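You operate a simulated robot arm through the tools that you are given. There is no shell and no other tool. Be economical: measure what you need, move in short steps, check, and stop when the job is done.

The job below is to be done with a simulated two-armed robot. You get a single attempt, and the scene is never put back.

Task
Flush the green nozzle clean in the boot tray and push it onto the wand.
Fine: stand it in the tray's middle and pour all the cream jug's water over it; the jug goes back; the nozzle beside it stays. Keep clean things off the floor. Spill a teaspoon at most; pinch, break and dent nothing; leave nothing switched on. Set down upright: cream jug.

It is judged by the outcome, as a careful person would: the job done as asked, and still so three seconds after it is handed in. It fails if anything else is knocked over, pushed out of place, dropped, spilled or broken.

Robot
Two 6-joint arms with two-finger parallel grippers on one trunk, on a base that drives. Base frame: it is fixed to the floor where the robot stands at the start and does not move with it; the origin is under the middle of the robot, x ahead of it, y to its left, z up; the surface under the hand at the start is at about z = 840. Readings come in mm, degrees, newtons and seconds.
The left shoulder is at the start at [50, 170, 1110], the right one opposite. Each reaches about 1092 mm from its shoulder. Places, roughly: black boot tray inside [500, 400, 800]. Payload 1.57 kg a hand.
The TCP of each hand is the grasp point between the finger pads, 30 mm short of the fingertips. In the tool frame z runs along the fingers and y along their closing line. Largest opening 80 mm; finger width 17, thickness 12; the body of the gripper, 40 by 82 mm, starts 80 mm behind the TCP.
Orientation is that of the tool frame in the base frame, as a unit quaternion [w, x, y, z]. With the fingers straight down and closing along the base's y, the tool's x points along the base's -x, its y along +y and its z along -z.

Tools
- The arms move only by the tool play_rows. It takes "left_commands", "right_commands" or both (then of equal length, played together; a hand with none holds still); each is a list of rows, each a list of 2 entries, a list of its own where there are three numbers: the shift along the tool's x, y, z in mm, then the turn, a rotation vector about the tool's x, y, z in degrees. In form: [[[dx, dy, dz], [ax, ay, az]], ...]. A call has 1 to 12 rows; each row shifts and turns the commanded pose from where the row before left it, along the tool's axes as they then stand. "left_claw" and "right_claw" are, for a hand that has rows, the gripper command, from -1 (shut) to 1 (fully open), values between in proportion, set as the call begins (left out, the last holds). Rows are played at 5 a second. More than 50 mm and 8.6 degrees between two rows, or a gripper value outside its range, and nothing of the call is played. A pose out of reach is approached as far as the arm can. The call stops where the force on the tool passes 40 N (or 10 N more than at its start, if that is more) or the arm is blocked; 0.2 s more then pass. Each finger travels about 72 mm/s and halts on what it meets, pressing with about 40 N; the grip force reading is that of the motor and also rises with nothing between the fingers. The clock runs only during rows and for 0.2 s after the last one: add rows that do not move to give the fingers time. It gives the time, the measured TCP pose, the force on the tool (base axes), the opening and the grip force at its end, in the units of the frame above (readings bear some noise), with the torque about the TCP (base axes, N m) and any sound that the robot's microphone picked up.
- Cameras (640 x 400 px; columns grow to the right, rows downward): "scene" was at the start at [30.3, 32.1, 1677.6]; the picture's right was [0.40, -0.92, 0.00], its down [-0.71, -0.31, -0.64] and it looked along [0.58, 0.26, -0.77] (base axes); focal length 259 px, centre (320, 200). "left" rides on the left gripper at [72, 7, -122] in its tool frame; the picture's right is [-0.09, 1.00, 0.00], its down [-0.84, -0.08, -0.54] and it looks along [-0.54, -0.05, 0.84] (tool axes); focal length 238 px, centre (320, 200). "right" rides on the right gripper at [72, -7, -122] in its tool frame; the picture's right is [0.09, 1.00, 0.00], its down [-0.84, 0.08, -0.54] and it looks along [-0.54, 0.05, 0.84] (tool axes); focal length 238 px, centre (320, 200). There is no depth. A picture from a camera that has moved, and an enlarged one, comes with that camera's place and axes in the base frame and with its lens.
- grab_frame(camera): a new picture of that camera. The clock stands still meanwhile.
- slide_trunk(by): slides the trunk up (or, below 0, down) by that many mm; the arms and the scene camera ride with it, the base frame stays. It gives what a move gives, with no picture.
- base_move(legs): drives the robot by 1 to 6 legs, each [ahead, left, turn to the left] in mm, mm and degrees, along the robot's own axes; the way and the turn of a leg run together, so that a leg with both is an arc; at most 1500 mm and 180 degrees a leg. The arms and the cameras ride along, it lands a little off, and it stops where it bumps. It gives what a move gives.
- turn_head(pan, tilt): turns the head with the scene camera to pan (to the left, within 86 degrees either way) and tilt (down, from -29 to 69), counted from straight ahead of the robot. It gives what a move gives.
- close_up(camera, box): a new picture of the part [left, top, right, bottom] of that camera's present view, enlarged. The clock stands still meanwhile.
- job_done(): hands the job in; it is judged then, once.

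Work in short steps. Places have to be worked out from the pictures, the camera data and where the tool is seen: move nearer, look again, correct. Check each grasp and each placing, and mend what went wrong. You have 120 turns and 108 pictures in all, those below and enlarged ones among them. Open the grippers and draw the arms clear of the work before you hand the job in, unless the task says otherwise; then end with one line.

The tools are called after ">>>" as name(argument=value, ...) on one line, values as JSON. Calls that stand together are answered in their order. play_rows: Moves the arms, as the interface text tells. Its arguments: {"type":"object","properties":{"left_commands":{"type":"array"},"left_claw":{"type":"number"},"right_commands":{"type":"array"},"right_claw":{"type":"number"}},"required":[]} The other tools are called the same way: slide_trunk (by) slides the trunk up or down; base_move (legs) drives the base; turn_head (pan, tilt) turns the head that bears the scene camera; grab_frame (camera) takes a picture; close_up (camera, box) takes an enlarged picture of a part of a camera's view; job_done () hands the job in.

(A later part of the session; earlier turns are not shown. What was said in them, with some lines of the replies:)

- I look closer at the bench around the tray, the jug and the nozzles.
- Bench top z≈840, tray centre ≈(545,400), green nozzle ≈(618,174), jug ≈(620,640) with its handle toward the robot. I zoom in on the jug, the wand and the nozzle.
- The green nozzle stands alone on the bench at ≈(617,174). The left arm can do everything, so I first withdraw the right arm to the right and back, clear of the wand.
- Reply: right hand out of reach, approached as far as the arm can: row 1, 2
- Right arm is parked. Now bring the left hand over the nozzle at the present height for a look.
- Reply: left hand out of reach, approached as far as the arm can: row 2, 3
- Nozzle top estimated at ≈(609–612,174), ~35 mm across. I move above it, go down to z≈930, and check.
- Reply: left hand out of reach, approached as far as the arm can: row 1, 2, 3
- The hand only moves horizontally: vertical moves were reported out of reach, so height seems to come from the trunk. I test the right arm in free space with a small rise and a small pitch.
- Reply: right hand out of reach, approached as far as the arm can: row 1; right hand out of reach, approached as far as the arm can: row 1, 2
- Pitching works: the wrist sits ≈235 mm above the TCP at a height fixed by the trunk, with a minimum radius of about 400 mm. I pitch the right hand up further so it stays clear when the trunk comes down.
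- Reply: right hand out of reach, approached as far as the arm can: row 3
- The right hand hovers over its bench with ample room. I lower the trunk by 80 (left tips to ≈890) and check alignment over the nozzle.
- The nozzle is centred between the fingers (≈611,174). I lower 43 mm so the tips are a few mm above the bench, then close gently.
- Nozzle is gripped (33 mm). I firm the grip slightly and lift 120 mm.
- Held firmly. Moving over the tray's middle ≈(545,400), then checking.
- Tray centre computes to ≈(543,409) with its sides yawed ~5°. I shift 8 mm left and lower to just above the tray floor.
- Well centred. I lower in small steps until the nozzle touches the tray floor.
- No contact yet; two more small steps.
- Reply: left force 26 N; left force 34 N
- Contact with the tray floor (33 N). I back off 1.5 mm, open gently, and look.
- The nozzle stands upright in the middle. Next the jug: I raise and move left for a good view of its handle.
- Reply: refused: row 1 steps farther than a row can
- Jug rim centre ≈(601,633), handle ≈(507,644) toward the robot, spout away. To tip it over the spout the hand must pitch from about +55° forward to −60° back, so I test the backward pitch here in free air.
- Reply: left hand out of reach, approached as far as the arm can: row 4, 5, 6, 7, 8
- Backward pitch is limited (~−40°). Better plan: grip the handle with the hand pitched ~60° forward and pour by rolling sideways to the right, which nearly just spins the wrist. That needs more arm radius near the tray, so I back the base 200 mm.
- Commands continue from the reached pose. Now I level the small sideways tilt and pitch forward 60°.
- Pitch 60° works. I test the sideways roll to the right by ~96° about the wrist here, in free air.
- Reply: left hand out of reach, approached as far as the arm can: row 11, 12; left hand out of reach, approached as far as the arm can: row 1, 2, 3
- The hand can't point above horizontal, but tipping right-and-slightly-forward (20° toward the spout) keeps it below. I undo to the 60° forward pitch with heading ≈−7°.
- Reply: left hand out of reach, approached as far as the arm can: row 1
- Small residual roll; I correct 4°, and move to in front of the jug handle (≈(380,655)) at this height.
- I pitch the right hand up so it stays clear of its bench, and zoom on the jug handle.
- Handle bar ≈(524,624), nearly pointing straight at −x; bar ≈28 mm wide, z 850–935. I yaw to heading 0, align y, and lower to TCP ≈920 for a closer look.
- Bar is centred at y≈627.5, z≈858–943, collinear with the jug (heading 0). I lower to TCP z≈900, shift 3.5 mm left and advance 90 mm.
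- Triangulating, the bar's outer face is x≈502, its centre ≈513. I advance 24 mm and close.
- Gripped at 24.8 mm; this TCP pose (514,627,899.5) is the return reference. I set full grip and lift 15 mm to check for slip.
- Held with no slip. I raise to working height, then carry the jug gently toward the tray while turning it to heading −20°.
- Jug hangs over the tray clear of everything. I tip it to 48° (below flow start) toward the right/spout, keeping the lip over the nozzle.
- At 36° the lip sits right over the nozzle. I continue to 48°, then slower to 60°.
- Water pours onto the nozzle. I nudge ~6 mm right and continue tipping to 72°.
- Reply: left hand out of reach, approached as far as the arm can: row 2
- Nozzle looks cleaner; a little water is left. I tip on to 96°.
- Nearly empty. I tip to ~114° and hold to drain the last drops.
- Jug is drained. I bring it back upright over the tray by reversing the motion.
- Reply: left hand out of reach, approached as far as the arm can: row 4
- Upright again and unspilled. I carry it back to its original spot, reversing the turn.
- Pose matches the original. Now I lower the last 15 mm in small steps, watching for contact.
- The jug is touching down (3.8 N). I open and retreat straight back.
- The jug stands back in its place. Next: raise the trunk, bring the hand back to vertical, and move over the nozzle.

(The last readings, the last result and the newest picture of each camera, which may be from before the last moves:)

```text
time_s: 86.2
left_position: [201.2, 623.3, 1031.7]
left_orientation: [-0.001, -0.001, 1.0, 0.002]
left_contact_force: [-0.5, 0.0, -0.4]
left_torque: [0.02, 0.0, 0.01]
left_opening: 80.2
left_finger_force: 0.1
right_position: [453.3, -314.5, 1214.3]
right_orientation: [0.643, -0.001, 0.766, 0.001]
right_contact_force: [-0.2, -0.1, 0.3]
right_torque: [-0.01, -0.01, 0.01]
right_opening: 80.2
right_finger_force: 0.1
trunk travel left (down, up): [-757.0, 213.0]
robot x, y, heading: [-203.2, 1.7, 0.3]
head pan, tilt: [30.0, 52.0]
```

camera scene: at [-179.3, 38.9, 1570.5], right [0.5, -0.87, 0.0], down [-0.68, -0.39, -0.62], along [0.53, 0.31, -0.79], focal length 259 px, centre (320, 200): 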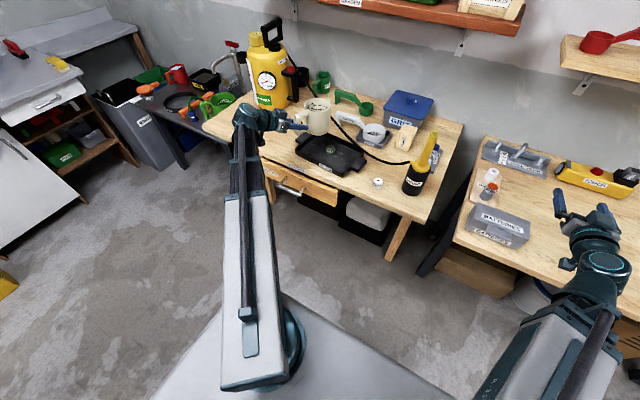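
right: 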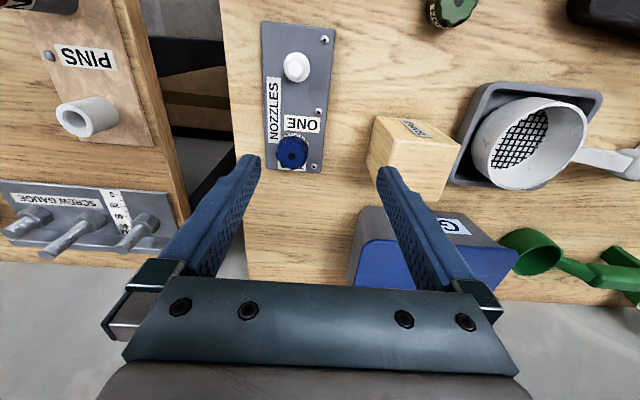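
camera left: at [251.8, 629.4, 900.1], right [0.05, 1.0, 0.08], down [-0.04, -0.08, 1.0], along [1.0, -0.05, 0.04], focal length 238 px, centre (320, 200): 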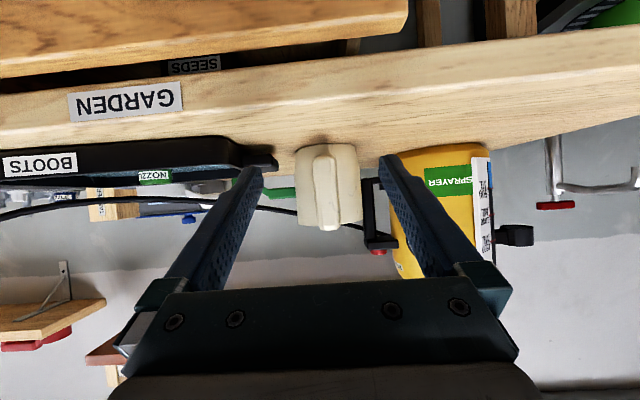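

>>> play_rows(left_commands=[[[-38, -23.8, 0], [0, 0, 0]], [[-38, -23.8, 0], [0, 0, 0]], [[-38, -23.8, 0], [0, 0, 0]], [[-38, -23.8, 0], [0, 0, 0]], [[-38, -23.8, 0], [0, 0, 0]], [[-38, -23.8, 0], [0, 0, 0]], [[-38, -23.8, 0], [0, 0, 0]], [[-38, -23.8, 0], [0, 0, 0]], [[-38, -23.8, 0], [0, 0, 0]], [[0, 0, 0], [0, 0, 0]]])

>>> grab_frame(camera="left")

```text
time_s: 88.4
left_position: [544.8, 411.1, 1033.0]
left_orientation: [0.0, -0.001, 1.0, 0.002]
left_contact_force: [0.2, 0.4, -0.9]
left_torque: [0.01, 0.03, 0.01]
left_opening: 80.0
left_finger_force: 0.1
left hand out of reach, approached as far as the arm can: row 3
right_position: [453.6, -314.8, 1214.6]
right_orientation: [0.643, -0.001, 0.766, 0.001]
right_contact_force: [0.1, -0.3, 0.7]
right_torque: [0.03, 0.02, 0.03]
right_opening: 80.1
right_finger_force: 0.0
trunk travel left (down, up): [-757.0, 213.0]
robot x, y, heading: [-203.3, -0.1, 0.1]
head pan, tilt: [30.0, 52.0]
```

```text
56 pictures are left
camera left: at [473.4, 415.8, 1153.9], right [0.09, 1.0, 0.0], down [0.84, -0.08, 0.54], along [0.54, -0.05, -0.84], focal length 238 px, centre (320, 200)
```

left: 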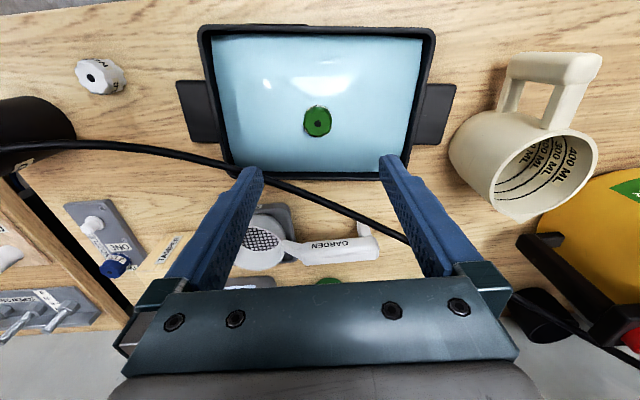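

Nozzle is clean and in place at ≈(543,408). I align, lower to TCP≈886 and grip.

>>> play_rows(left_commands=[[[1.8, -2.2, 0], [0, 0, 0]], [[0, 0, 0], [0, 0, 0]]])

>>> slide_trunk(by=-100)

>>> grab_frame(camera="left")

```text
time_s: 89.0
left_position: [542.3, 409.3, 1031.3]
left_orientation: [0.0, -0.001, 1.0, 0.002]
left_contact_force: [-1.1, -0.1, 0.9]
left_torque: [-0.01, -0.02, 0.01]
left_opening: 80.0
left_finger_force: 0.0
right_position: [453.4, -314.9, 1213.8]
right_orientation: [0.643, -0.001, 0.766, 0.001]
right_contact_force: [-0.2, -0.2, -0.3]
right_torque: [-0.01, -0.01, 0.02]
right_opening: 79.9
right_finger_force: 0.1
trunk travel left (down, up): [-757.0, 213.0]
robot x, y, heading: [-204.2, 2.7, 0.0]
head pan, tilt: [30.0, 52.0]
```

```text
time_s: 90.3
left_position: [543.4, 410.3, 932.6]
left_orientation: [0.0, -0.001, 1.0, 0.003]
left_contact_force: [0.3, -0.4, -0.2]
left_torque: [0.01, 0.03, -0.01]
left_opening: 80.0
left_finger_force: 0.0
right_position: [454.0, -314.7, 1114.9]
right_orientation: [0.643, -0.001, 0.766, 0.001]
right_contact_force: [0.8, -0.4, 0.5]
right_torque: [0.02, 0.03, 0.01]
right_opening: 80.1
right_finger_force: 0.1
trunk travel left (down, up): [-657.0, 313.0]
robot x, y, heading: [-205.4, -0.9, -0.0]
head pan, tilt: [30.0, 52.0]
```

```text
55 pictures are left
camera left: at [471.7, 414.0, 1053.9], right [0.09, 1.0, 0.0], down [0.84, -0.08, 0.54], along [0.54, -0.05, -0.84], focal length 238 px, centre (320, 200)
```

left: 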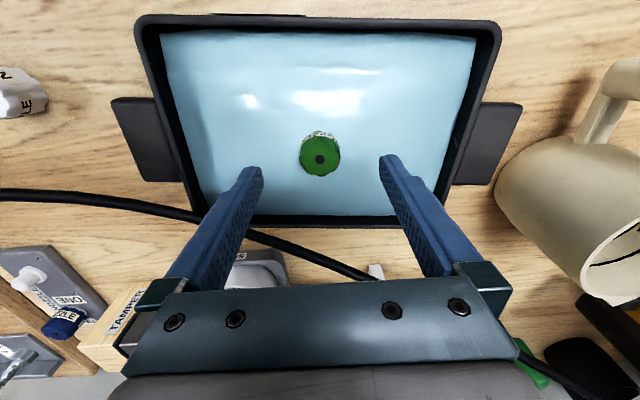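

>>> play_rows(left_commands=[[[0.5, -1.5, 0], [0, 0, 0]], [[0, 0, 0], [0, 0, 0]]])

>>> slide_trunk(by=-46.5)

>>> play_rows(left_commands=[[[0, 0, 0], [0, 0, 0]], [[0, 0, 0], [0, 0, 0]], [[0, 0, 0], [0, 0, 0]], [[0, 0, 0], [0, 0, 0]], [[0, 0, 0], [0, 0, 0]]], left_claw=-0.4)

>>> grab_frame(camera="left")

```text
time_s: 90.9
left_position: [543.7, 407.9, 932.1]
left_orientation: [0.0, -0.001, 1.0, 0.004]
left_contact_force: [-0.6, 0.1, 0.1]
left_torque: [0.01, 0.04, -0.01]
left_opening: 80.0
left_finger_force: 0.1
right_position: [453.9, -314.5, 1113.4]
right_orientation: [0.643, -0.001, 0.766, 0.001]
right_contact_force: [0.4, 0.0, 0.7]
right_torque: [-0.03, -0.01, 0.01]
right_opening: 80.0
right_finger_force: 0.1
trunk travel left (down, up): [-657.0, 313.0]
robot x, y, heading: [-206.6, -1.2, 0.1]
head pan, tilt: [30.0, 52.0]
```

```text
time_s: 91.8
left_position: [542.2, 407.0, 885.8]
left_orientation: [0.0, -0.001, 1.0, 0.002]
left_contact_force: [0.0, -0.4, -0.2]
left_torque: [0.03, 0.02, 0.03]
left_opening: 80.2
left_finger_force: 0.1
right_position: [454.1, -314.0, 1067.2]
right_orientation: [0.643, 0.0, 0.766, 0.0]
right_contact_force: [0.2, -0.3, 0.1]
right_torque: [0.01, -0.03, 0.04]
right_opening: 80.0
right_finger_force: 0.2
trunk travel left (down, up): [-610.0, 359.0]
robot x, y, heading: [-208.8, -0.1, -0.1]
head pan, tilt: [30.0, 52.0]
```

```text
time_s: 93.0
left_position: [544.1, 407.3, 885.4]
left_orientation: [0.0, -0.001, 1.0, 0.002]
left_contact_force: [0.3, -0.3, 0.9]
left_torque: [-0.03, -0.02, 0.01]
left_opening: 31.9
left_finger_force: 40.1
right_position: [455.2, -314.6, 1068.6]
right_orientation: [0.643, 0.0, 0.766, 0.0]
right_contact_force: [0.3, -0.2, -0.2]
right_torque: [-0.02, 0.04, 0.03]
right_opening: 79.8
right_finger_force: 0.1
trunk travel left (down, up): [-610.0, 359.0]
robot x, y, heading: [-206.5, -0.1, -0.0]
head pan, tilt: [30.0, 52.0]
```

```text
54 pictures are left
camera left: at [471.1, 412.7, 1007.3], right [0.09, 1.0, 0.0], down [0.84, -0.08, 0.54], along [0.54, -0.05, -0.84], focal length 238 px, centre (320, 200)
```

left: 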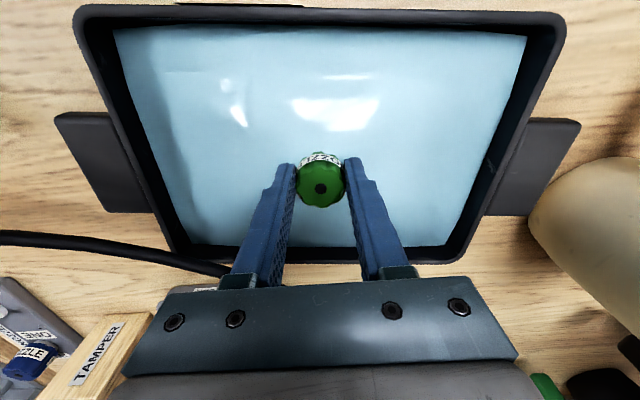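

Gripped. I lift slowly, let it drip over the tray, then raise high above the wand tip level.

>>> slide_trunk(by=30)

>>> play_rows(left_commands=[[[0, 0, 0], [0, 0, 0]], [[0, 0, 0], [0, 0, 0]], [[0, 0, 0], [0, 0, 0]], [[0, 0, 0], [0, 0, 0]], [[0, 0, 0], [0, 0, 0]], [[0, 0, 0], [0, 0, 0]], [[0, 0, 0], [0, 0, 0]], [[0, 0, 0], [0, 0, 0]], [[0, 0, 0], [0, 0, 0]], [[0, 0, 0], [0, 0, 0]]])

>>> slide_trunk(by=265)

>>> turn_head(pan=5, tilt=45)

>>> grab_frame(camera="scene")

>>> grab_frame(camera="right")

>>> grab_frame(camera="left")

```text
time_s: 93.7
left_position: [544.1, 407.5, 915.0]
left_orientation: [0.0, -0.001, 1.0, 0.003]
left_contact_force: [0.0, 0.3, -0.7]
left_torque: [-0.01, -0.02, 0.01]
left_opening: 31.9
left_finger_force: 40.1
right_position: [453.8, -314.9, 1097.5]
right_orientation: [0.643, 0.0, 0.766, 0.0]
right_contact_force: [-0.2, -0.4, -0.6]
right_torque: [0.02, 0.02, -0.01]
right_opening: 79.8
right_finger_force: 0.1
trunk travel left (down, up): [-641.0, 329.0]
robot x, y, heading: [-202.8, 0.3, -0.2]
head pan, tilt: [30.0, 52.0]
```

```text
time_s: 95.9
left_position: [543.7, 407.1, 915.9]
left_orientation: [-0.001, -0.002, 1.0, 0.003]
left_contact_force: [-0.5, -0.8, -0.3]
left_torque: [0.01, 0.0, -0.01]
left_opening: 32.0
left_finger_force: 40.3
right_position: [455.1, -315.4, 1098.0]
right_orientation: [0.643, 0.0, 0.766, 0.0]
right_contact_force: [0.1, -0.4, 0.3]
right_torque: [0.01, 0.04, 0.0]
right_opening: 80.3
right_finger_force: 0.0
trunk travel left (down, up): [-641.0, 329.0]
robot x, y, heading: [-203.2, -2.7, 0.2]
head pan, tilt: [30.0, 52.0]
```

```text
time_s: 98.6
left_position: [542.4, 408.0, 1181.0]
left_orientation: [0.0, -0.002, 1.0, 0.003]
left_contact_force: [0.4, -0.4, 0.0]
left_torque: [0.02, 0.0, 0.0]
left_opening: 32.1
left_finger_force: 40.6
right_position: [454.4, -314.2, 1361.9]
right_orientation: [0.644, 0.0, 0.765, 0.0]
right_contact_force: [0.8, 0.5, -0.2]
right_torque: [-0.01, -0.02, 0.01]
right_opening: 80.1
right_finger_force: 0.1
trunk travel left (down, up): [-906.0, 64.0]
robot x, y, heading: [-209.4, -1.0, -0.2]
head pan, tilt: [30.0, 52.0]
```

```text
time_s: 99.5
left_position: [542.4, 407.6, 1179.6]
left_orientation: [0.0, 0.0, 1.0, 0.003]
left_contact_force: [-0.7, 0.5, -0.9]
left_torque: [-0.03, 0.0, -0.04]
left_opening: 32.1
left_finger_force: 40.1
right_position: [454.5, -314.4, 1362.4]
right_orientation: [0.644, 0.0, 0.765, 0.0]
right_contact_force: [0.0, -0.5, 0.8]
right_torque: [-0.01, 0.0, 0.01]
right_opening: 79.8
right_finger_force: 0.1
trunk travel left (down, up): [-906.0, 64.0]
robot x, y, heading: [-204.9, -0.4, 0.3]
head pan, tilt: [5.0, 45.0]
```

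```text
53 pictures are left
camera scene: at [-163.6, 8.3, 1865.5], right [0.09, -1.0, 0.0], down [-0.7, -0.06, -0.71], along [0.7, 0.06, -0.71], focal length 259 px, centre (320, 200)
```

scene: 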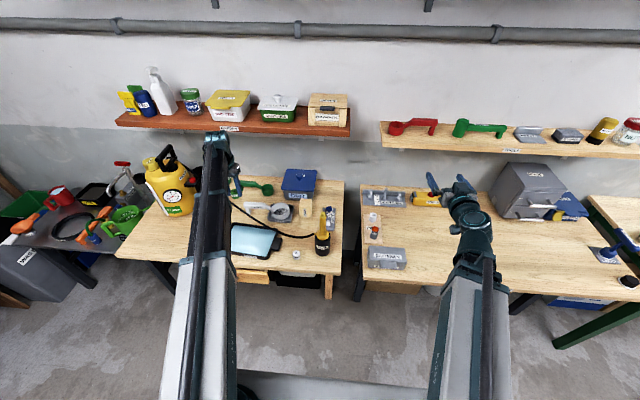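

```text
52 pictures are left
camera right: at [321.7, -321.1, 1312.0], right [-0.02, 1.0, -0.09], down [-0.39, 0.08, 0.92], along [0.92, 0.05, 0.39], focal length 238 px, centre (320, 200)
```

right: 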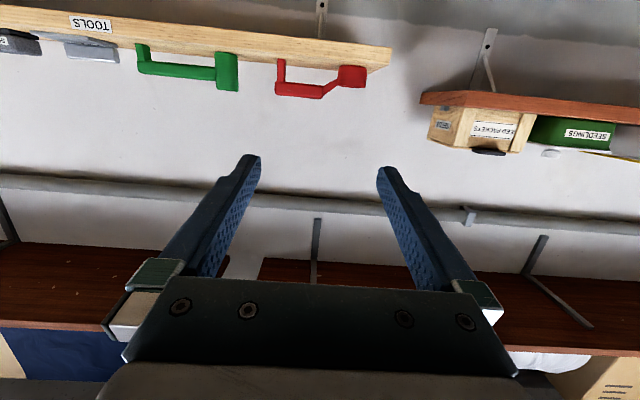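

```text
51 pictures are left
camera left: at [471.3, 412.8, 1302.2], right [0.09, 1.0, 0.0], down [0.84, -0.08, 0.54], along [0.54, -0.05, -0.84], focal length 238 px, centre (320, 200)
```

left: 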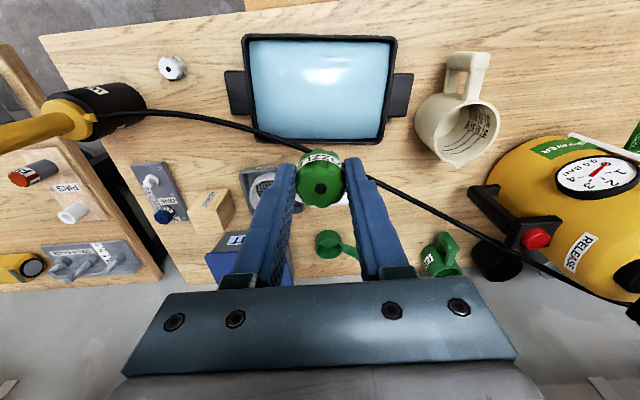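

I need a side view of the wand: I swing the right hand (in free space) so its camera looks toward the wand.

>>> play_rows(right_commands=[[[30.9, 0, -2.2], [0, 8, 0]], [[30.9, 0, -2.2], [0, 8, 0]], [[30.9, 0, -2.2], [0, 8, 0]], [[30.9, 0, -2.2], [0, 8, 0]], [[30.9, 0, -2.2], [0, 8, 0]], [[1.06, 19.9, -0.9], [-5.14, 0, -6.13]], [[1.06, 19.9, -0.9], [-5.14, 0, -6.13]], [[1.06, 19.9, -0.9], [-5.14, 0, -6.13]], [[1.06, 19.9, -0.9], [-5.14, 0, -6.13]], [[1.06, 19.9, -0.9], [-5.14, 0, -6.13]], [[1.06, 19.9, -0.9], [-5.14, 0, -6.13]], [[0, 0, 0], [0, 0, 0]]])

>>> grab_frame(camera="right")

>>> close_up(camera="scene", box=[280, 190, 360, 260])

```text
time_s: 102.1
left_position: [543.7, 408.4, 1180.2]
left_orientation: [0.0, -0.001, 1.0, 0.002]
left_contact_force: [-1.1, -0.4, 0.2]
left_torque: [0.04, -0.01, -0.02]
left_opening: 32.0
left_finger_force: 40.6
right_position: [330.2, -208.5, 1231.7]
right_orientation: [0.313, -0.383, 0.858, 0.139]
right_contact_force: [-0.8, -0.4, 0.1]
right_torque: [-0.01, 0.02, -0.01]
right_opening: 79.8
right_finger_force: 0.1
trunk travel left (down, up): [-906.0, 64.0]
robot x, y, heading: [-205.0, -1.5, 0.2]
head pan, tilt: [5.0, 45.0]
```

```text
50 pictures are left
camera right: at [246.0, -312.4, 1278.3], right [-0.79, 0.61, -0.06], down [0.14, 0.27, 0.95], along [0.6, 0.74, -0.3], focal length 238 px, centre (320, 200)
```

right: 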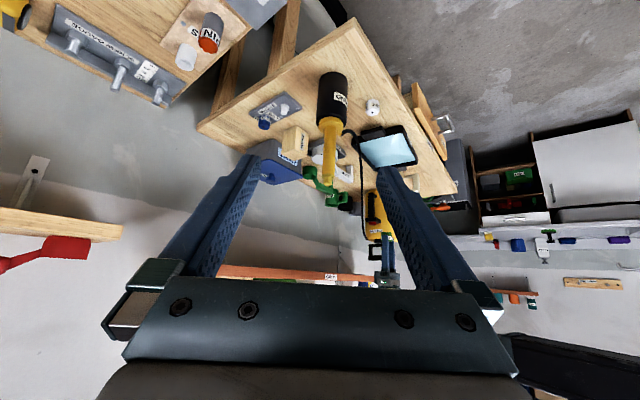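

```text
5.71 times, centred on (320, 225) of scene
camera zoom: at [-163.6, 8.2, 1865.5], right [0.09, -1.0, 0.0], down [-0.7, -0.06, -0.71], along [0.7, 0.06, -0.71], focal length 1478 px, centre (320, 57)
```

zoom: 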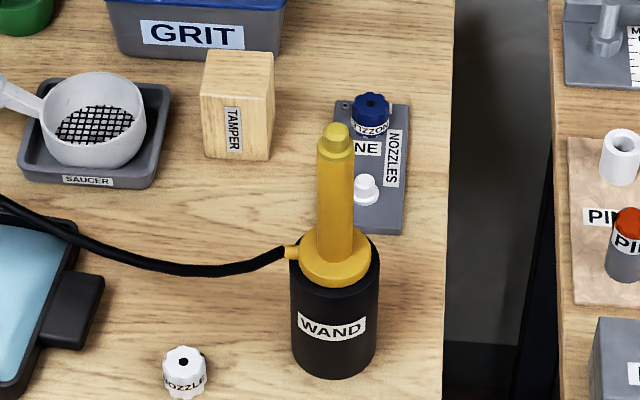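

>>> close_up(camera="right", box=[280, 60, 400, 210])

>>> close_up(camera="left", box=[0, 60, 160, 180])

```text
2.67 times, centred on (340, 135) of right
camera zoom: at [246.0, -312.4, 1278.3], right [-0.79, 0.61, -0.06], down [0.14, 0.27, 0.95], along [0.6, 0.74, -0.3], focal length 636 px, centre (267, 373)
```

zoom: 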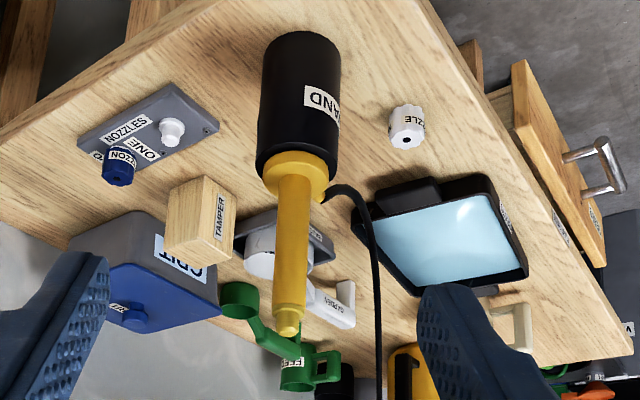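

```text
3.33 times, centred on (80, 120) of left
camera zoom: at [471.3, 412.7, 1302.2], right [0.09, 1.0, 0.0], down [0.84, -0.08, 0.54], along [0.54, -0.05, -0.84], focal length 794 px, centre (1120, 467)
```

zoom: 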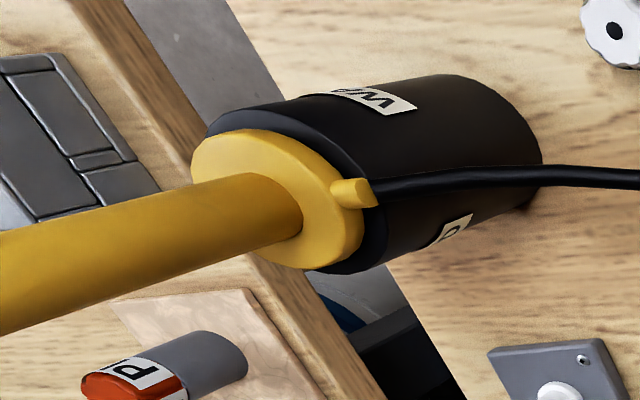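

Both views agree: wand vertical, tip at ≈(527,57,1100). The nozzle bottom is at ≈1139, so I move over the wand at this height.

>>> play_rows(left_commands=[[[2, -43.9, 0], [0, 0, 0]], [[2, -43.9, 0], [0, 0, 0]], [[2, -43.9, 0], [0, 0, 0]], [[2, -43.9, 0], [0, 0, 0]], [[2, -43.9, 0], [0, 0, 0]], [[2, -43.9, 0], [0, 0, 0]], [[2, -43.9, 0], [0, 0, 0]], [[2, -43.9, 0], [0, 0, 0]], [[0, 0, 0], [0, 0, 0]]])

>>> close_up(camera="right", box=[280, 130, 380, 230])

>>> close_up(camera="scene", box=[290, 170, 350, 230])

>>> grab_frame(camera="left")

```text
time_s: 104.1
left_position: [528.6, 57.0, 1180.1]
left_orientation: [0.0, 0.0, 1.0, 0.001]
left_contact_force: [-0.5, -0.3, -0.1]
left_torque: [-0.06, -0.01, -0.05]
left_opening: 31.9
left_finger_force: 39.8
right_position: [330.8, -209.7, 1232.2]
right_orientation: [0.313, -0.382, 0.858, 0.138]
right_contact_force: [0.8, 0.3, -0.7]
right_torque: [-0.02, 0.01, 0.01]
right_opening: 80.0
right_finger_force: 0.1
trunk travel left (down, up): [-906.0, 64.0]
robot x, y, heading: [-205.8, -0.6, -0.1]
head pan, tilt: [5.0, 45.0]
```

```text
4.00 times, centred on (330, 180) of right
camera zoom: at [246.0, -312.0, 1278.5], right [-0.79, 0.61, -0.06], down [0.14, 0.27, 0.95], along [0.6, 0.74, -0.3], focal length 953 px, centre (280, 280)
```

zoom: 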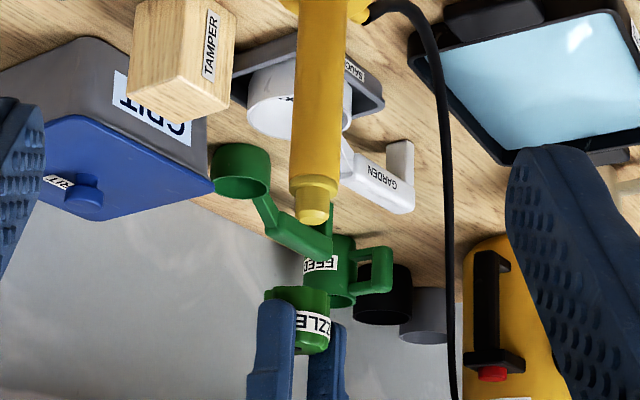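

```text
6.67 times, centred on (320, 200) of scene
camera zoom: at [-163.7, 8.8, 1865.5], right [0.09, -1.0, 0.0], down [-0.7, -0.06, -0.71], along [0.7, 0.06, -0.71], focal length 1724 px, centre (320, 200)
```

zoom: 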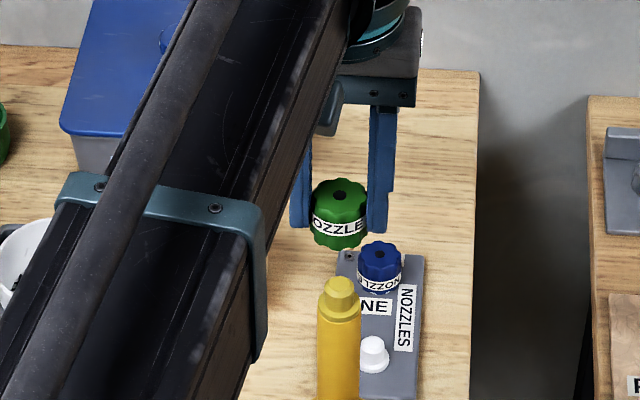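

```text
44 pictures are left
camera left: at [456.2, 62.2, 1302.3], right [0.09, 1.0, 0.0], down [0.84, -0.08, 0.54], along [0.54, -0.05, -0.84], focal length 238 px, centre (320, 200)
```

left: 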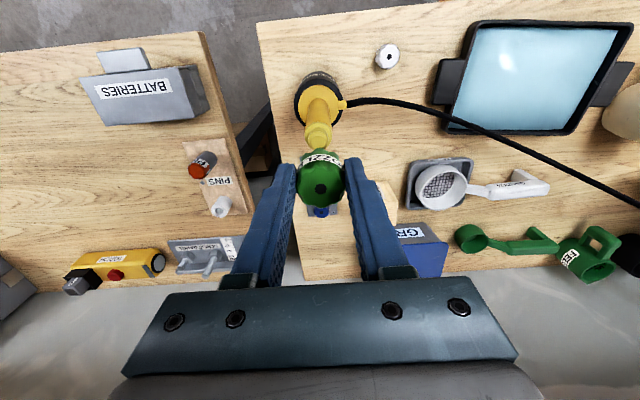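

Nozzle is above the wand with a possible few-mm offset. I lower 26 mm so the two are close together, where parallax hardly matters, and compare in both views.

>>> slide_trunk(by=-26)

>>> close_up(camera="right", box=[290, 140, 350, 200])

>>> close_up(camera="scene", box=[300, 180, 340, 220])

>>> close_up(camera="left", box=[280, 90, 360, 220])

```text
time_s: 104.8
left_position: [528.8, 58.6, 1155.1]
left_orientation: [0.0, 0.0, 1.0, 0.002]
left_contact_force: [-0.6, -0.1, -0.1]
left_torque: [0.0, -0.03, 0.01]
left_opening: 31.9
left_finger_force: 40.5
right_position: [331.1, -209.0, 1206.8]
right_orientation: [0.313, -0.382, 0.858, 0.138]
right_contact_force: [-0.5, 0.4, 0.1]
right_torque: [-0.01, -0.01, -0.02]
right_opening: 79.7
right_finger_force: 0.0
trunk travel left (down, up): [-880.0, 90.0]
robot x, y, heading: [-207.8, 3.2, -0.1]
head pan, tilt: [5.0, 45.0]
```

```text
6.67 times, centred on (320, 170) of right
camera zoom: at [245.8, -312.4, 1252.4], right [-0.79, 0.61, -0.06], down [0.14, 0.27, 0.95], along [0.6, 0.74, -0.3], focal length 1589 px, centre (320, 400)
```

zoom: 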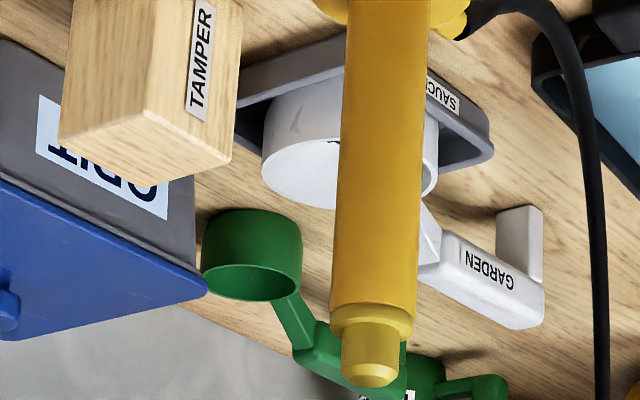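

```text
10.00 times, centred on (320, 200) of scene
camera zoom: at [-163.9, 8.3, 1839.5], right [0.09, -1.0, 0.0], down [-0.7, -0.06, -0.71], along [0.7, 0.06, -0.71], focal length 2586 px, centre (320, 200)
```

zoom: 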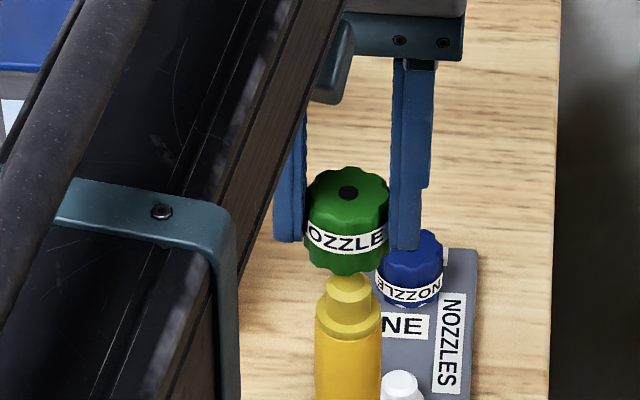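

```text
3.08 times, centred on (320, 155) of left
camera zoom: at [456.1, 62.3, 1276.3], right [0.09, 1.0, 0.0], down [0.84, -0.08, 0.54], along [0.54, -0.05, -0.84], focal length 733 px, centre (320, 338)
```

zoom: 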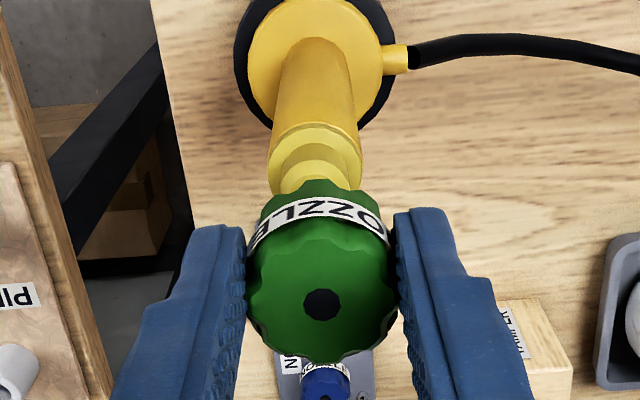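

y is aligned in both the scene and left views. For x, I look at the right camera a bit lower, where nozzle and tip are both visible.

>>> close_up(camera="right", box=[290, 165, 350, 225])

```text
6.67 times, centred on (320, 195) of right
camera zoom: at [245.8, -312.4, 1252.4], right [-0.79, 0.61, -0.06], down [0.14, 0.27, 0.95], along [0.6, 0.74, -0.3], focal length 1589 px, centre (320, 233)
```

zoom: 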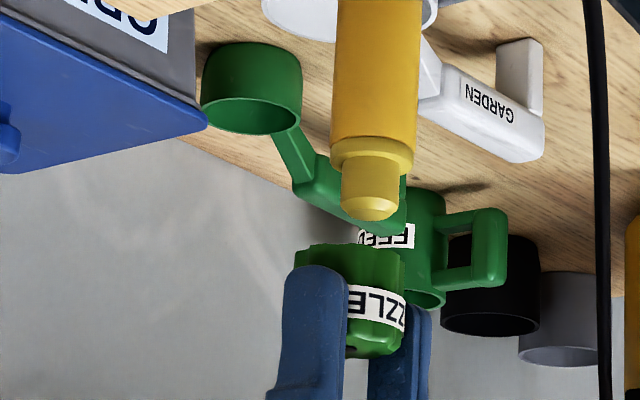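

The right view shows the nozzle ~5.4 mm off in the image, i.e. about 6.5 mm too far in +x, and the left view agrees. I shift −6.5 mm in x and re-check.

>>> play_rows(left_commands=[[[6.5, 0, 0], [0, 0, 0]], [[0, 0, 0], [0, 0, 0]], [[0, 0, 0], [0, 0, 0]]])

>>> close_up(camera="right", box=[290, 165, 350, 225])

>>> close_up(camera="scene", box=[300, 180, 340, 220])

```text
time_s: 105.7
left_position: [521.3, 57.8, 1154.2]
left_orientation: [0.0, -0.001, 1.0, 0.003]
left_contact_force: [-0.3, 0.1, -0.1]
left_torque: [0.02, 0.01, -0.01]
left_opening: 32.0
left_finger_force: 39.5
right_position: [331.1, -209.0, 1206.7]
right_orientation: [0.313, -0.383, 0.859, 0.137]
right_contact_force: [-0.9, -0.1, -0.4]
right_torque: [0.01, -0.02, 0.0]
right_opening: 80.0
right_finger_force: 0.1
trunk travel left (down, up): [-880.0, 90.0]
robot x, y, heading: [-204.8, -0.8, -0.1]
head pan, tilt: [5.0, 45.0]
```

```text
6.67 times, centred on (320, 195) of right
camera zoom: at [245.9, -312.4, 1252.4], right [-0.79, 0.61, -0.06], down [0.14, 0.27, 0.95], along [0.6, 0.74, -0.3], focal length 1589 px, centre (320, 233)
```

zoom: 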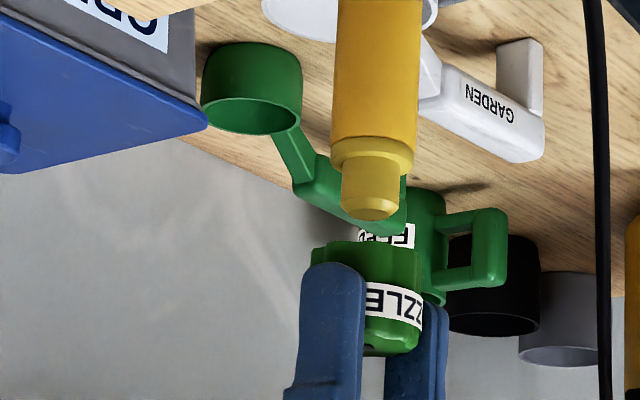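

```text
10.00 times, centred on (320, 200) of scene
camera zoom: at [-163.8, 8.2, 1839.6], right [0.09, -1.0, 0.0], down [-0.7, -0.06, -0.71], along [0.7, 0.06, -0.71], focal length 2586 px, centre (320, 200)
```

zoom: 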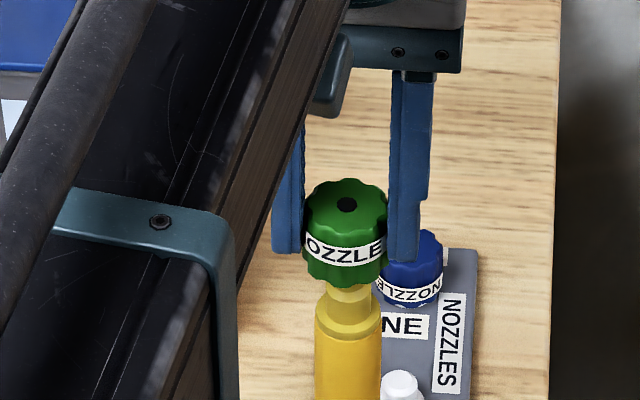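

Right view is now aligned; the scene view suggests −1.3 mm in y. I apply the small correction and lower 12 mm.

>>> play_rows(left_commands=[[[0.8, -1.3, 0], [0, 0, 0]], [[0, 0, 0], [0, 0, 0]], [[0, 0, 0], [0, 0, 0]]])

>>> slide_trunk(by=-12)

>>> close_up(camera="right", box=[290, 155, 350, 215])

>>> close_up(camera="scene", box=[300, 180, 340, 220])

```text
time_s: 106.5
left_position: [521.7, 55.8, 1154.7]
left_orientation: [0.0, -0.002, 1.0, 0.003]
left_contact_force: [0.2, -0.2, 0.0]
left_torque: [-0.02, 0.01, 0.03]
left_opening: 31.6
left_finger_force: 39.7
right_position: [330.3, -208.4, 1205.8]
right_orientation: [0.314, -0.381, 0.859, 0.137]
right_contact_force: [-0.5, 0.2, 0.2]
right_torque: [0.03, -0.01, 0.01]
right_opening: 79.7
right_finger_force: 0.0
trunk travel left (down, up): [-880.0, 90.0]
robot x, y, heading: [-205.1, 3.1, -0.1]
head pan, tilt: [5.0, 45.0]
```

```text
time_s: 107.0
left_position: [521.2, 55.8, 1142.5]
left_orientation: [0.0, -0.002, 1.0, 0.002]
left_contact_force: [-0.7, -0.6, -1.0]
left_torque: [-0.01, 0.0, 0.01]
left_opening: 31.9
left_finger_force: 39.8
right_position: [330.7, -208.7, 1193.9]
right_orientation: [0.313, -0.383, 0.858, 0.138]
right_contact_force: [0.7, -0.4, -0.2]
right_torque: [-0.03, -0.03, -0.01]
right_opening: 80.0
right_finger_force: 0.1
trunk travel left (down, up): [-868.0, 102.0]
robot x, y, heading: [-207.3, 0.5, 0.1]
head pan, tilt: [5.0, 45.0]
```

```text
6.67 times, centred on (320, 185) of right
camera zoom: at [245.8, -312.4, 1240.4], right [-0.79, 0.61, -0.06], down [0.14, 0.27, 0.95], along [0.6, 0.74, -0.3], focal length 1589 px, centre (320, 300)
```

zoom: 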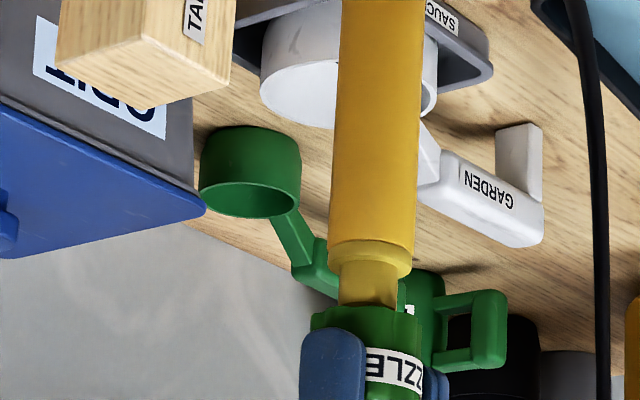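

```text
10.00 times, centred on (320, 200) of scene
camera zoom: at [-163.9, 8.2, 1827.5], right [0.09, -1.0, 0.0], down [-0.7, -0.06, -0.71], along [0.7, 0.06, -0.71], focal length 2586 px, centre (320, 200)
```

zoom: 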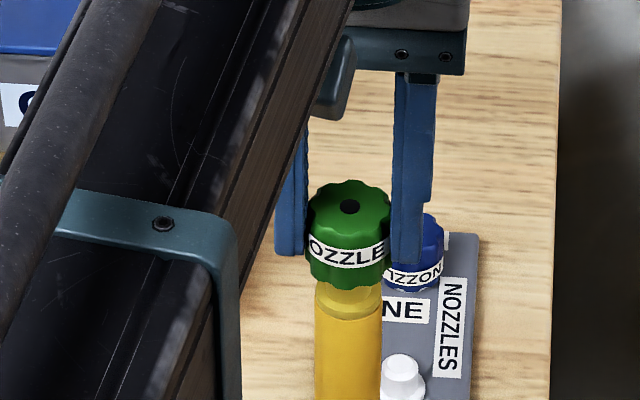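

Aligned in both views. Now lower in small steps, watching the force.

>>> slide_trunk(by=-3)

>>> slide_trunk(by=-3)

```text
time_s: 107.6
left_position: [520.3, 56.1, 1138.9]
left_orientation: [0.0, -0.001, 1.0, 0.003]
left_contact_force: [-0.4, 0.1, -0.4]
left_torque: [-0.01, -0.02, -0.01]
left_opening: 31.6
left_finger_force: 39.8
right_position: [330.0, -208.7, 1192.2]
right_orientation: [0.312, -0.383, 0.858, 0.138]
right_contact_force: [-0.5, 0.7, 0.3]
right_torque: [0.02, 0.04, -0.03]
right_opening: 79.7
right_finger_force: 0.0
trunk travel left (down, up): [-864.0, 105.0]
robot x, y, heading: [-203.3, 0.8, 0.2]
head pan, tilt: [5.0, 45.0]
```

```text
time_s: 108.1
left_position: [521.4, 55.8, 1136.7]
left_orientation: [0.0, -0.001, 1.0, 0.002]
left_contact_force: [0.3, 0.2, 0.0]
left_torque: [0.03, -0.02, 0.0]
left_opening: 31.5
left_finger_force: 39.8
right_position: [330.3, -207.7, 1188.4]
right_orientation: [0.313, -0.382, 0.859, 0.138]
right_contact_force: [-0.5, 0.1, -0.5]
right_torque: [-0.01, -0.02, 0.05]
right_opening: 80.2
right_finger_force: 0.0
trunk travel left (down, up): [-862.0, 108.0]
robot x, y, heading: [-203.0, -2.5, -0.0]
head pan, tilt: [5.0, 45.0]
```

>>> slide_trunk(by=-3)

>>> slide_trunk(by=-3)

>>> close_up(camera="right", box=[290, 155, 350, 215])

```text
time_s: 108.6
left_position: [520.8, 56.3, 1133.1]
left_orientation: [0.0, -0.001, 1.0, 0.003]
left_contact_force: [-0.3, 0.1, 0.3]
left_torque: [0.02, -0.02, 0.02]
left_opening: 31.7
left_finger_force: 40.0
right_position: [330.3, -209.4, 1185.4]
right_orientation: [0.313, -0.383, 0.858, 0.138]
right_contact_force: [-0.6, -0.9, -0.6]
right_torque: [0.01, -0.01, -0.01]
right_opening: 79.9
right_finger_force: 0.0
trunk travel left (down, up): [-858.0, 111.0]
robot x, y, heading: [-207.0, 1.0, 0.1]
head pan, tilt: [5.0, 45.0]
```

```text
time_s: 109.1
left_position: [521.3, 55.8, 1130.8]
left_orientation: [0.0, -0.001, 1.0, 0.003]
left_contact_force: [-0.9, 0.6, 0.3]
left_torque: [0.02, 0.02, 0.01]
left_opening: 31.7
left_finger_force: 40.8
right_position: [330.4, -209.6, 1181.4]
right_orientation: [0.314, -0.382, 0.858, 0.138]
right_contact_force: [-0.4, -0.5, 0.4]
right_torque: [0.01, 0.02, -0.02]
right_opening: 80.0
right_finger_force: 0.0
trunk travel left (down, up): [-856.0, 114.0]
robot x, y, heading: [-207.3, 0.2, -0.2]
head pan, tilt: [5.0, 45.0]
```

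```text
6.67 times, centred on (320, 185) of right
camera zoom: at [245.9, -312.4, 1228.4], right [-0.79, 0.61, -0.06], down [0.14, 0.27, 0.95], along [0.6, 0.74, -0.3], focal length 1589 px, centre (320, 300)
```

zoom: 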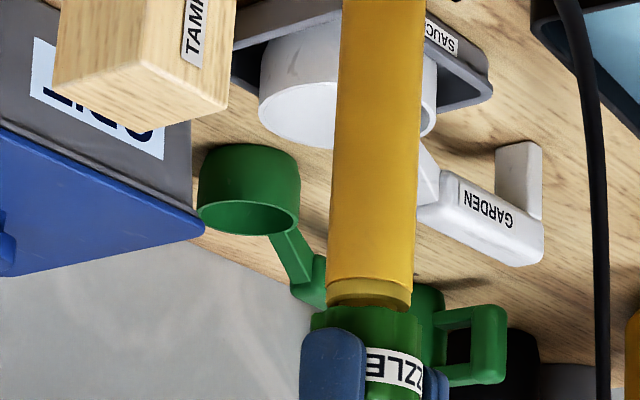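

The spigot is entering the nozzle without force. I continue until it seats.

>>> slide_trunk(by=-3)

>>> slide_trunk(by=-2)

>>> close_up(camera="right", box=[290, 155, 350, 215])

```text
time_s: 109.7
left_position: [520.5, 56.1, 1126.8]
left_orientation: [0.0, -0.001, 1.0, 0.002]
left_contact_force: [0.5, 0.1, 0.6]
left_torque: [-0.01, -0.02, 0.0]
left_opening: 31.6
left_finger_force: 39.4
right_position: [330.6, -209.5, 1179.1]
right_orientation: [0.313, -0.382, 0.859, 0.137]
right_contact_force: [0.2, 0.2, 0.0]
right_torque: [0.04, 0.02, 0.04]
right_opening: 80.1
right_finger_force: 0.1
trunk travel left (down, up): [-852.0, 117.0]
robot x, y, heading: [-206.7, 3.6, 0.2]
head pan, tilt: [5.0, 45.0]
```

```text
time_s: 110.2
left_position: [520.9, 56.4, 1125.7]
left_orientation: [-0.001, -0.001, 1.0, 0.003]
left_contact_force: [-0.2, 0.4, 1.9]
left_torque: [-0.1, -0.03, 0.05]
left_opening: 31.5
left_finger_force: 40.4
right_position: [330.2, -208.8, 1176.3]
right_orientation: [0.313, -0.383, 0.858, 0.138]
right_contact_force: [0.2, 0.4, -0.9]
right_torque: [0.01, -0.01, 0.03]
right_opening: 79.9
right_finger_force: 0.0
trunk travel left (down, up): [-850.0, 119.0]
robot x, y, heading: [-205.2, 0.4, -0.2]
head pan, tilt: [5.0, 45.0]
heard: snap
```

```text
6.67 times, centred on (320, 185) of right
camera zoom: at [245.9, -312.4, 1223.4], right [-0.79, 0.61, -0.06], down [0.14, 0.27, 0.95], along [0.6, 0.74, -0.3], focal length 1589 px, centre (320, 300)
```

zoom: 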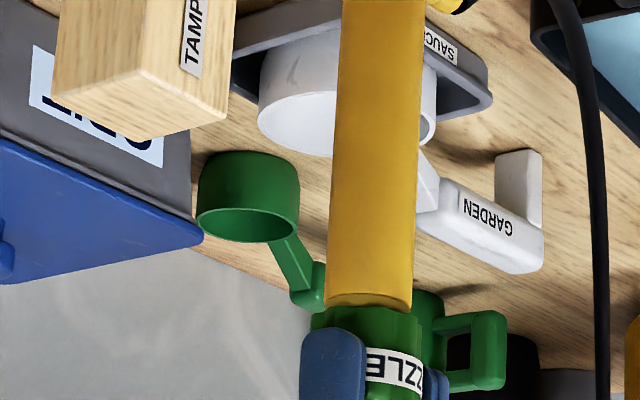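

A snap was heard: the nozzle is seated at the shoulder. I open the gripper and raise clear.

>>> play_rows(left_commands=[[[0, 0, 0], [0, 0, 0]], [[0, 0, 0], [0, 0, 0]], [[0, 0, 0], [0, 0, 0]], [[0, 0, 0], [0, 0, 0]], [[0, 0, 0], [0, 0, 0]]], left_claw=1)

>>> slide_trunk(by=90)

>>> close_up(camera="right", box=[270, 80, 390, 220])

>>> grab_frame(camera="left")

```text
time_s: 111.4
left_position: [521.6, 55.5, 1124.8]
left_orientation: [0.0, -0.001, 1.0, 0.003]
left_contact_force: [0.7, 0.5, -0.6]
left_torque: [-0.01, 0.0, 0.02]
left_opening: 80.1
left_finger_force: 0.0
right_position: [330.7, -209.2, 1176.1]
right_orientation: [0.313, -0.382, 0.858, 0.138]
right_contact_force: [-0.2, -0.1, -0.4]
right_torque: [-0.02, -0.05, 0.0]
right_opening: 80.0
right_finger_force: 0.1
trunk travel left (down, up): [-850.0, 119.0]
robot x, y, heading: [-202.7, 4.3, -0.3]
head pan, tilt: [5.0, 45.0]
```

```text
time_s: 112.6
left_position: [521.2, 55.4, 1214.0]
left_orientation: [0.0, -0.001, 1.0, 0.003]
left_contact_force: [0.4, -0.6, 0.3]
left_torque: [0.02, 0.01, -0.01]
left_opening: 80.1
left_finger_force: 0.2
right_position: [331.2, -208.2, 1266.5]
right_orientation: [0.313, -0.383, 0.858, 0.139]
right_contact_force: [-1.0, 0.3, -0.9]
right_torque: [-0.02, 0.01, 0.01]
right_opening: 80.0
right_finger_force: 0.1
trunk travel left (down, up): [-940.0, 29.0]
robot x, y, heading: [-200.7, -1.6, 0.1]
head pan, tilt: [5.0, 45.0]
```

```text
2.86 times, centred on (330, 150) of right
camera zoom: at [246.1, -312.5, 1313.3], right [-0.79, 0.61, -0.06], down [0.14, 0.27, 0.95], along [0.6, 0.74, -0.3], focal length 681 px, centre (291, 343)
```

zoom: 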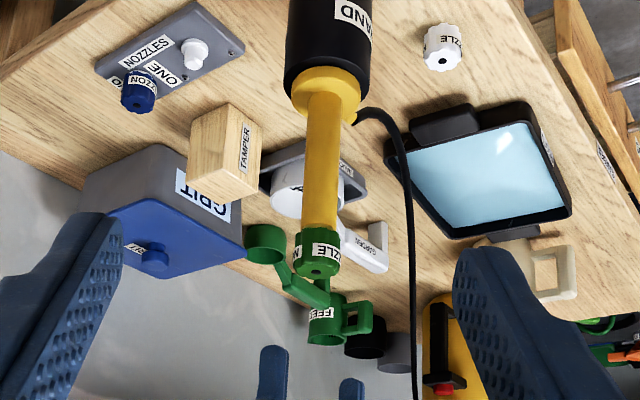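

```text
32 pictures are left
camera left: at [449.2, 61.0, 1337.2], right [0.09, 1.0, 0.0], down [0.84, -0.08, 0.54], along [0.54, -0.05, -0.84], focal length 238 px, centre (320, 200)
```

left: 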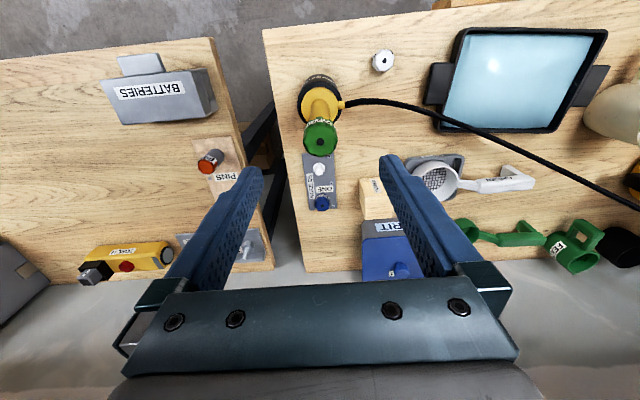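

The nozzle sits firmly on the wand. I draw the left arm back clear of the bench and take a final overview.

>>> play_rows(left_commands=[[[45, 5, 0], [0, 0, 0]], [[45, 5, 0], [0, 0, 0]], [[45, 10, 0], [0, 0, 0]], [[40, 20, 0], [0, 0, 0]], [[35, 30, 0], [0, 0, 0]], [[0, 0, 0], [0, 0, 0]]])

>>> turn_head(pan=20, tilt=45)

>>> close_up(camera="scene", box=[200, 120, 440, 280])

```text
time_s: 114.0
left_position: [311.2, 127.2, 1214.0]
left_orientation: [-0.001, -0.001, 1.0, 0.003]
left_contact_force: [-0.2, 0.5, -0.9]
left_torque: [0.01, 0.01, 0.02]
left_opening: 80.0
left_finger_force: 0.0
right_position: [331.1, -210.0, 1266.4]
right_orientation: [0.312, -0.383, 0.858, 0.138]
right_contact_force: [-0.7, -0.3, -0.5]
right_torque: [0.01, 0.02, 0.03]
right_opening: 80.5
right_finger_force: 0.1
trunk travel left (down, up): [-940.0, 29.0]
robot x, y, heading: [-204.4, 1.7, -0.1]
head pan, tilt: [5.0, 45.0]
```

```text
time_s: 114.8
left_position: [308.6, 127.9, 1215.9]
left_orientation: [-0.001, -0.001, 1.0, 0.002]
left_contact_force: [0.1, -0.5, 0.2]
left_torque: [0.01, -0.01, 0.0]
left_opening: 80.0
left_finger_force: 0.0
right_position: [330.2, -208.2, 1267.2]
right_orientation: [0.313, -0.383, 0.858, 0.139]
right_contact_force: [-0.2, -0.3, 0.0]
right_torque: [0.01, -0.01, -0.01]
right_opening: 80.2
right_finger_force: 0.1
trunk travel left (down, up): [-940.0, 29.0]
robot x, y, heading: [-203.0, -3.2, -0.1]
head pan, tilt: [20.0, 45.0]
```

```text
2.50 times, centred on (320, 200) of scene
camera zoom: at [-168.2, 28.7, 1900.5], right [0.34, -0.94, 0.0], down [-0.66, -0.24, -0.71], along [0.66, 0.24, -0.71], focal length 646 px, centre (320, 200)
```

zoom: 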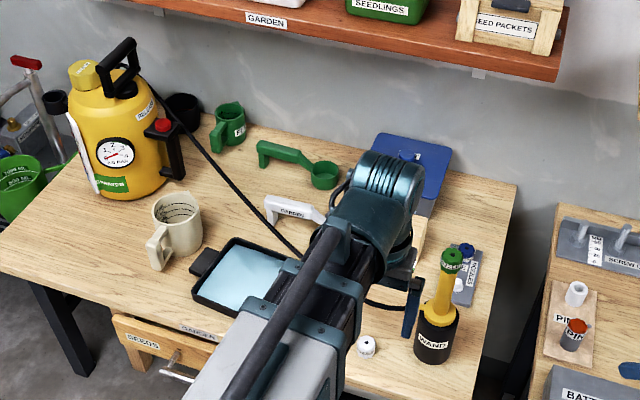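

The jug is back upright in its place, the tray holds the water, the green nozzle is on the wand, and nothing else has moved. I hand it in.

>>> job_done()

```text
The job is handed in.
```

The green nozzle was flushed clean in the boot tray with all the cream jug's water and snapped onto the wand; the jug is back upright in its place, and I saw no spills in the final pictures.
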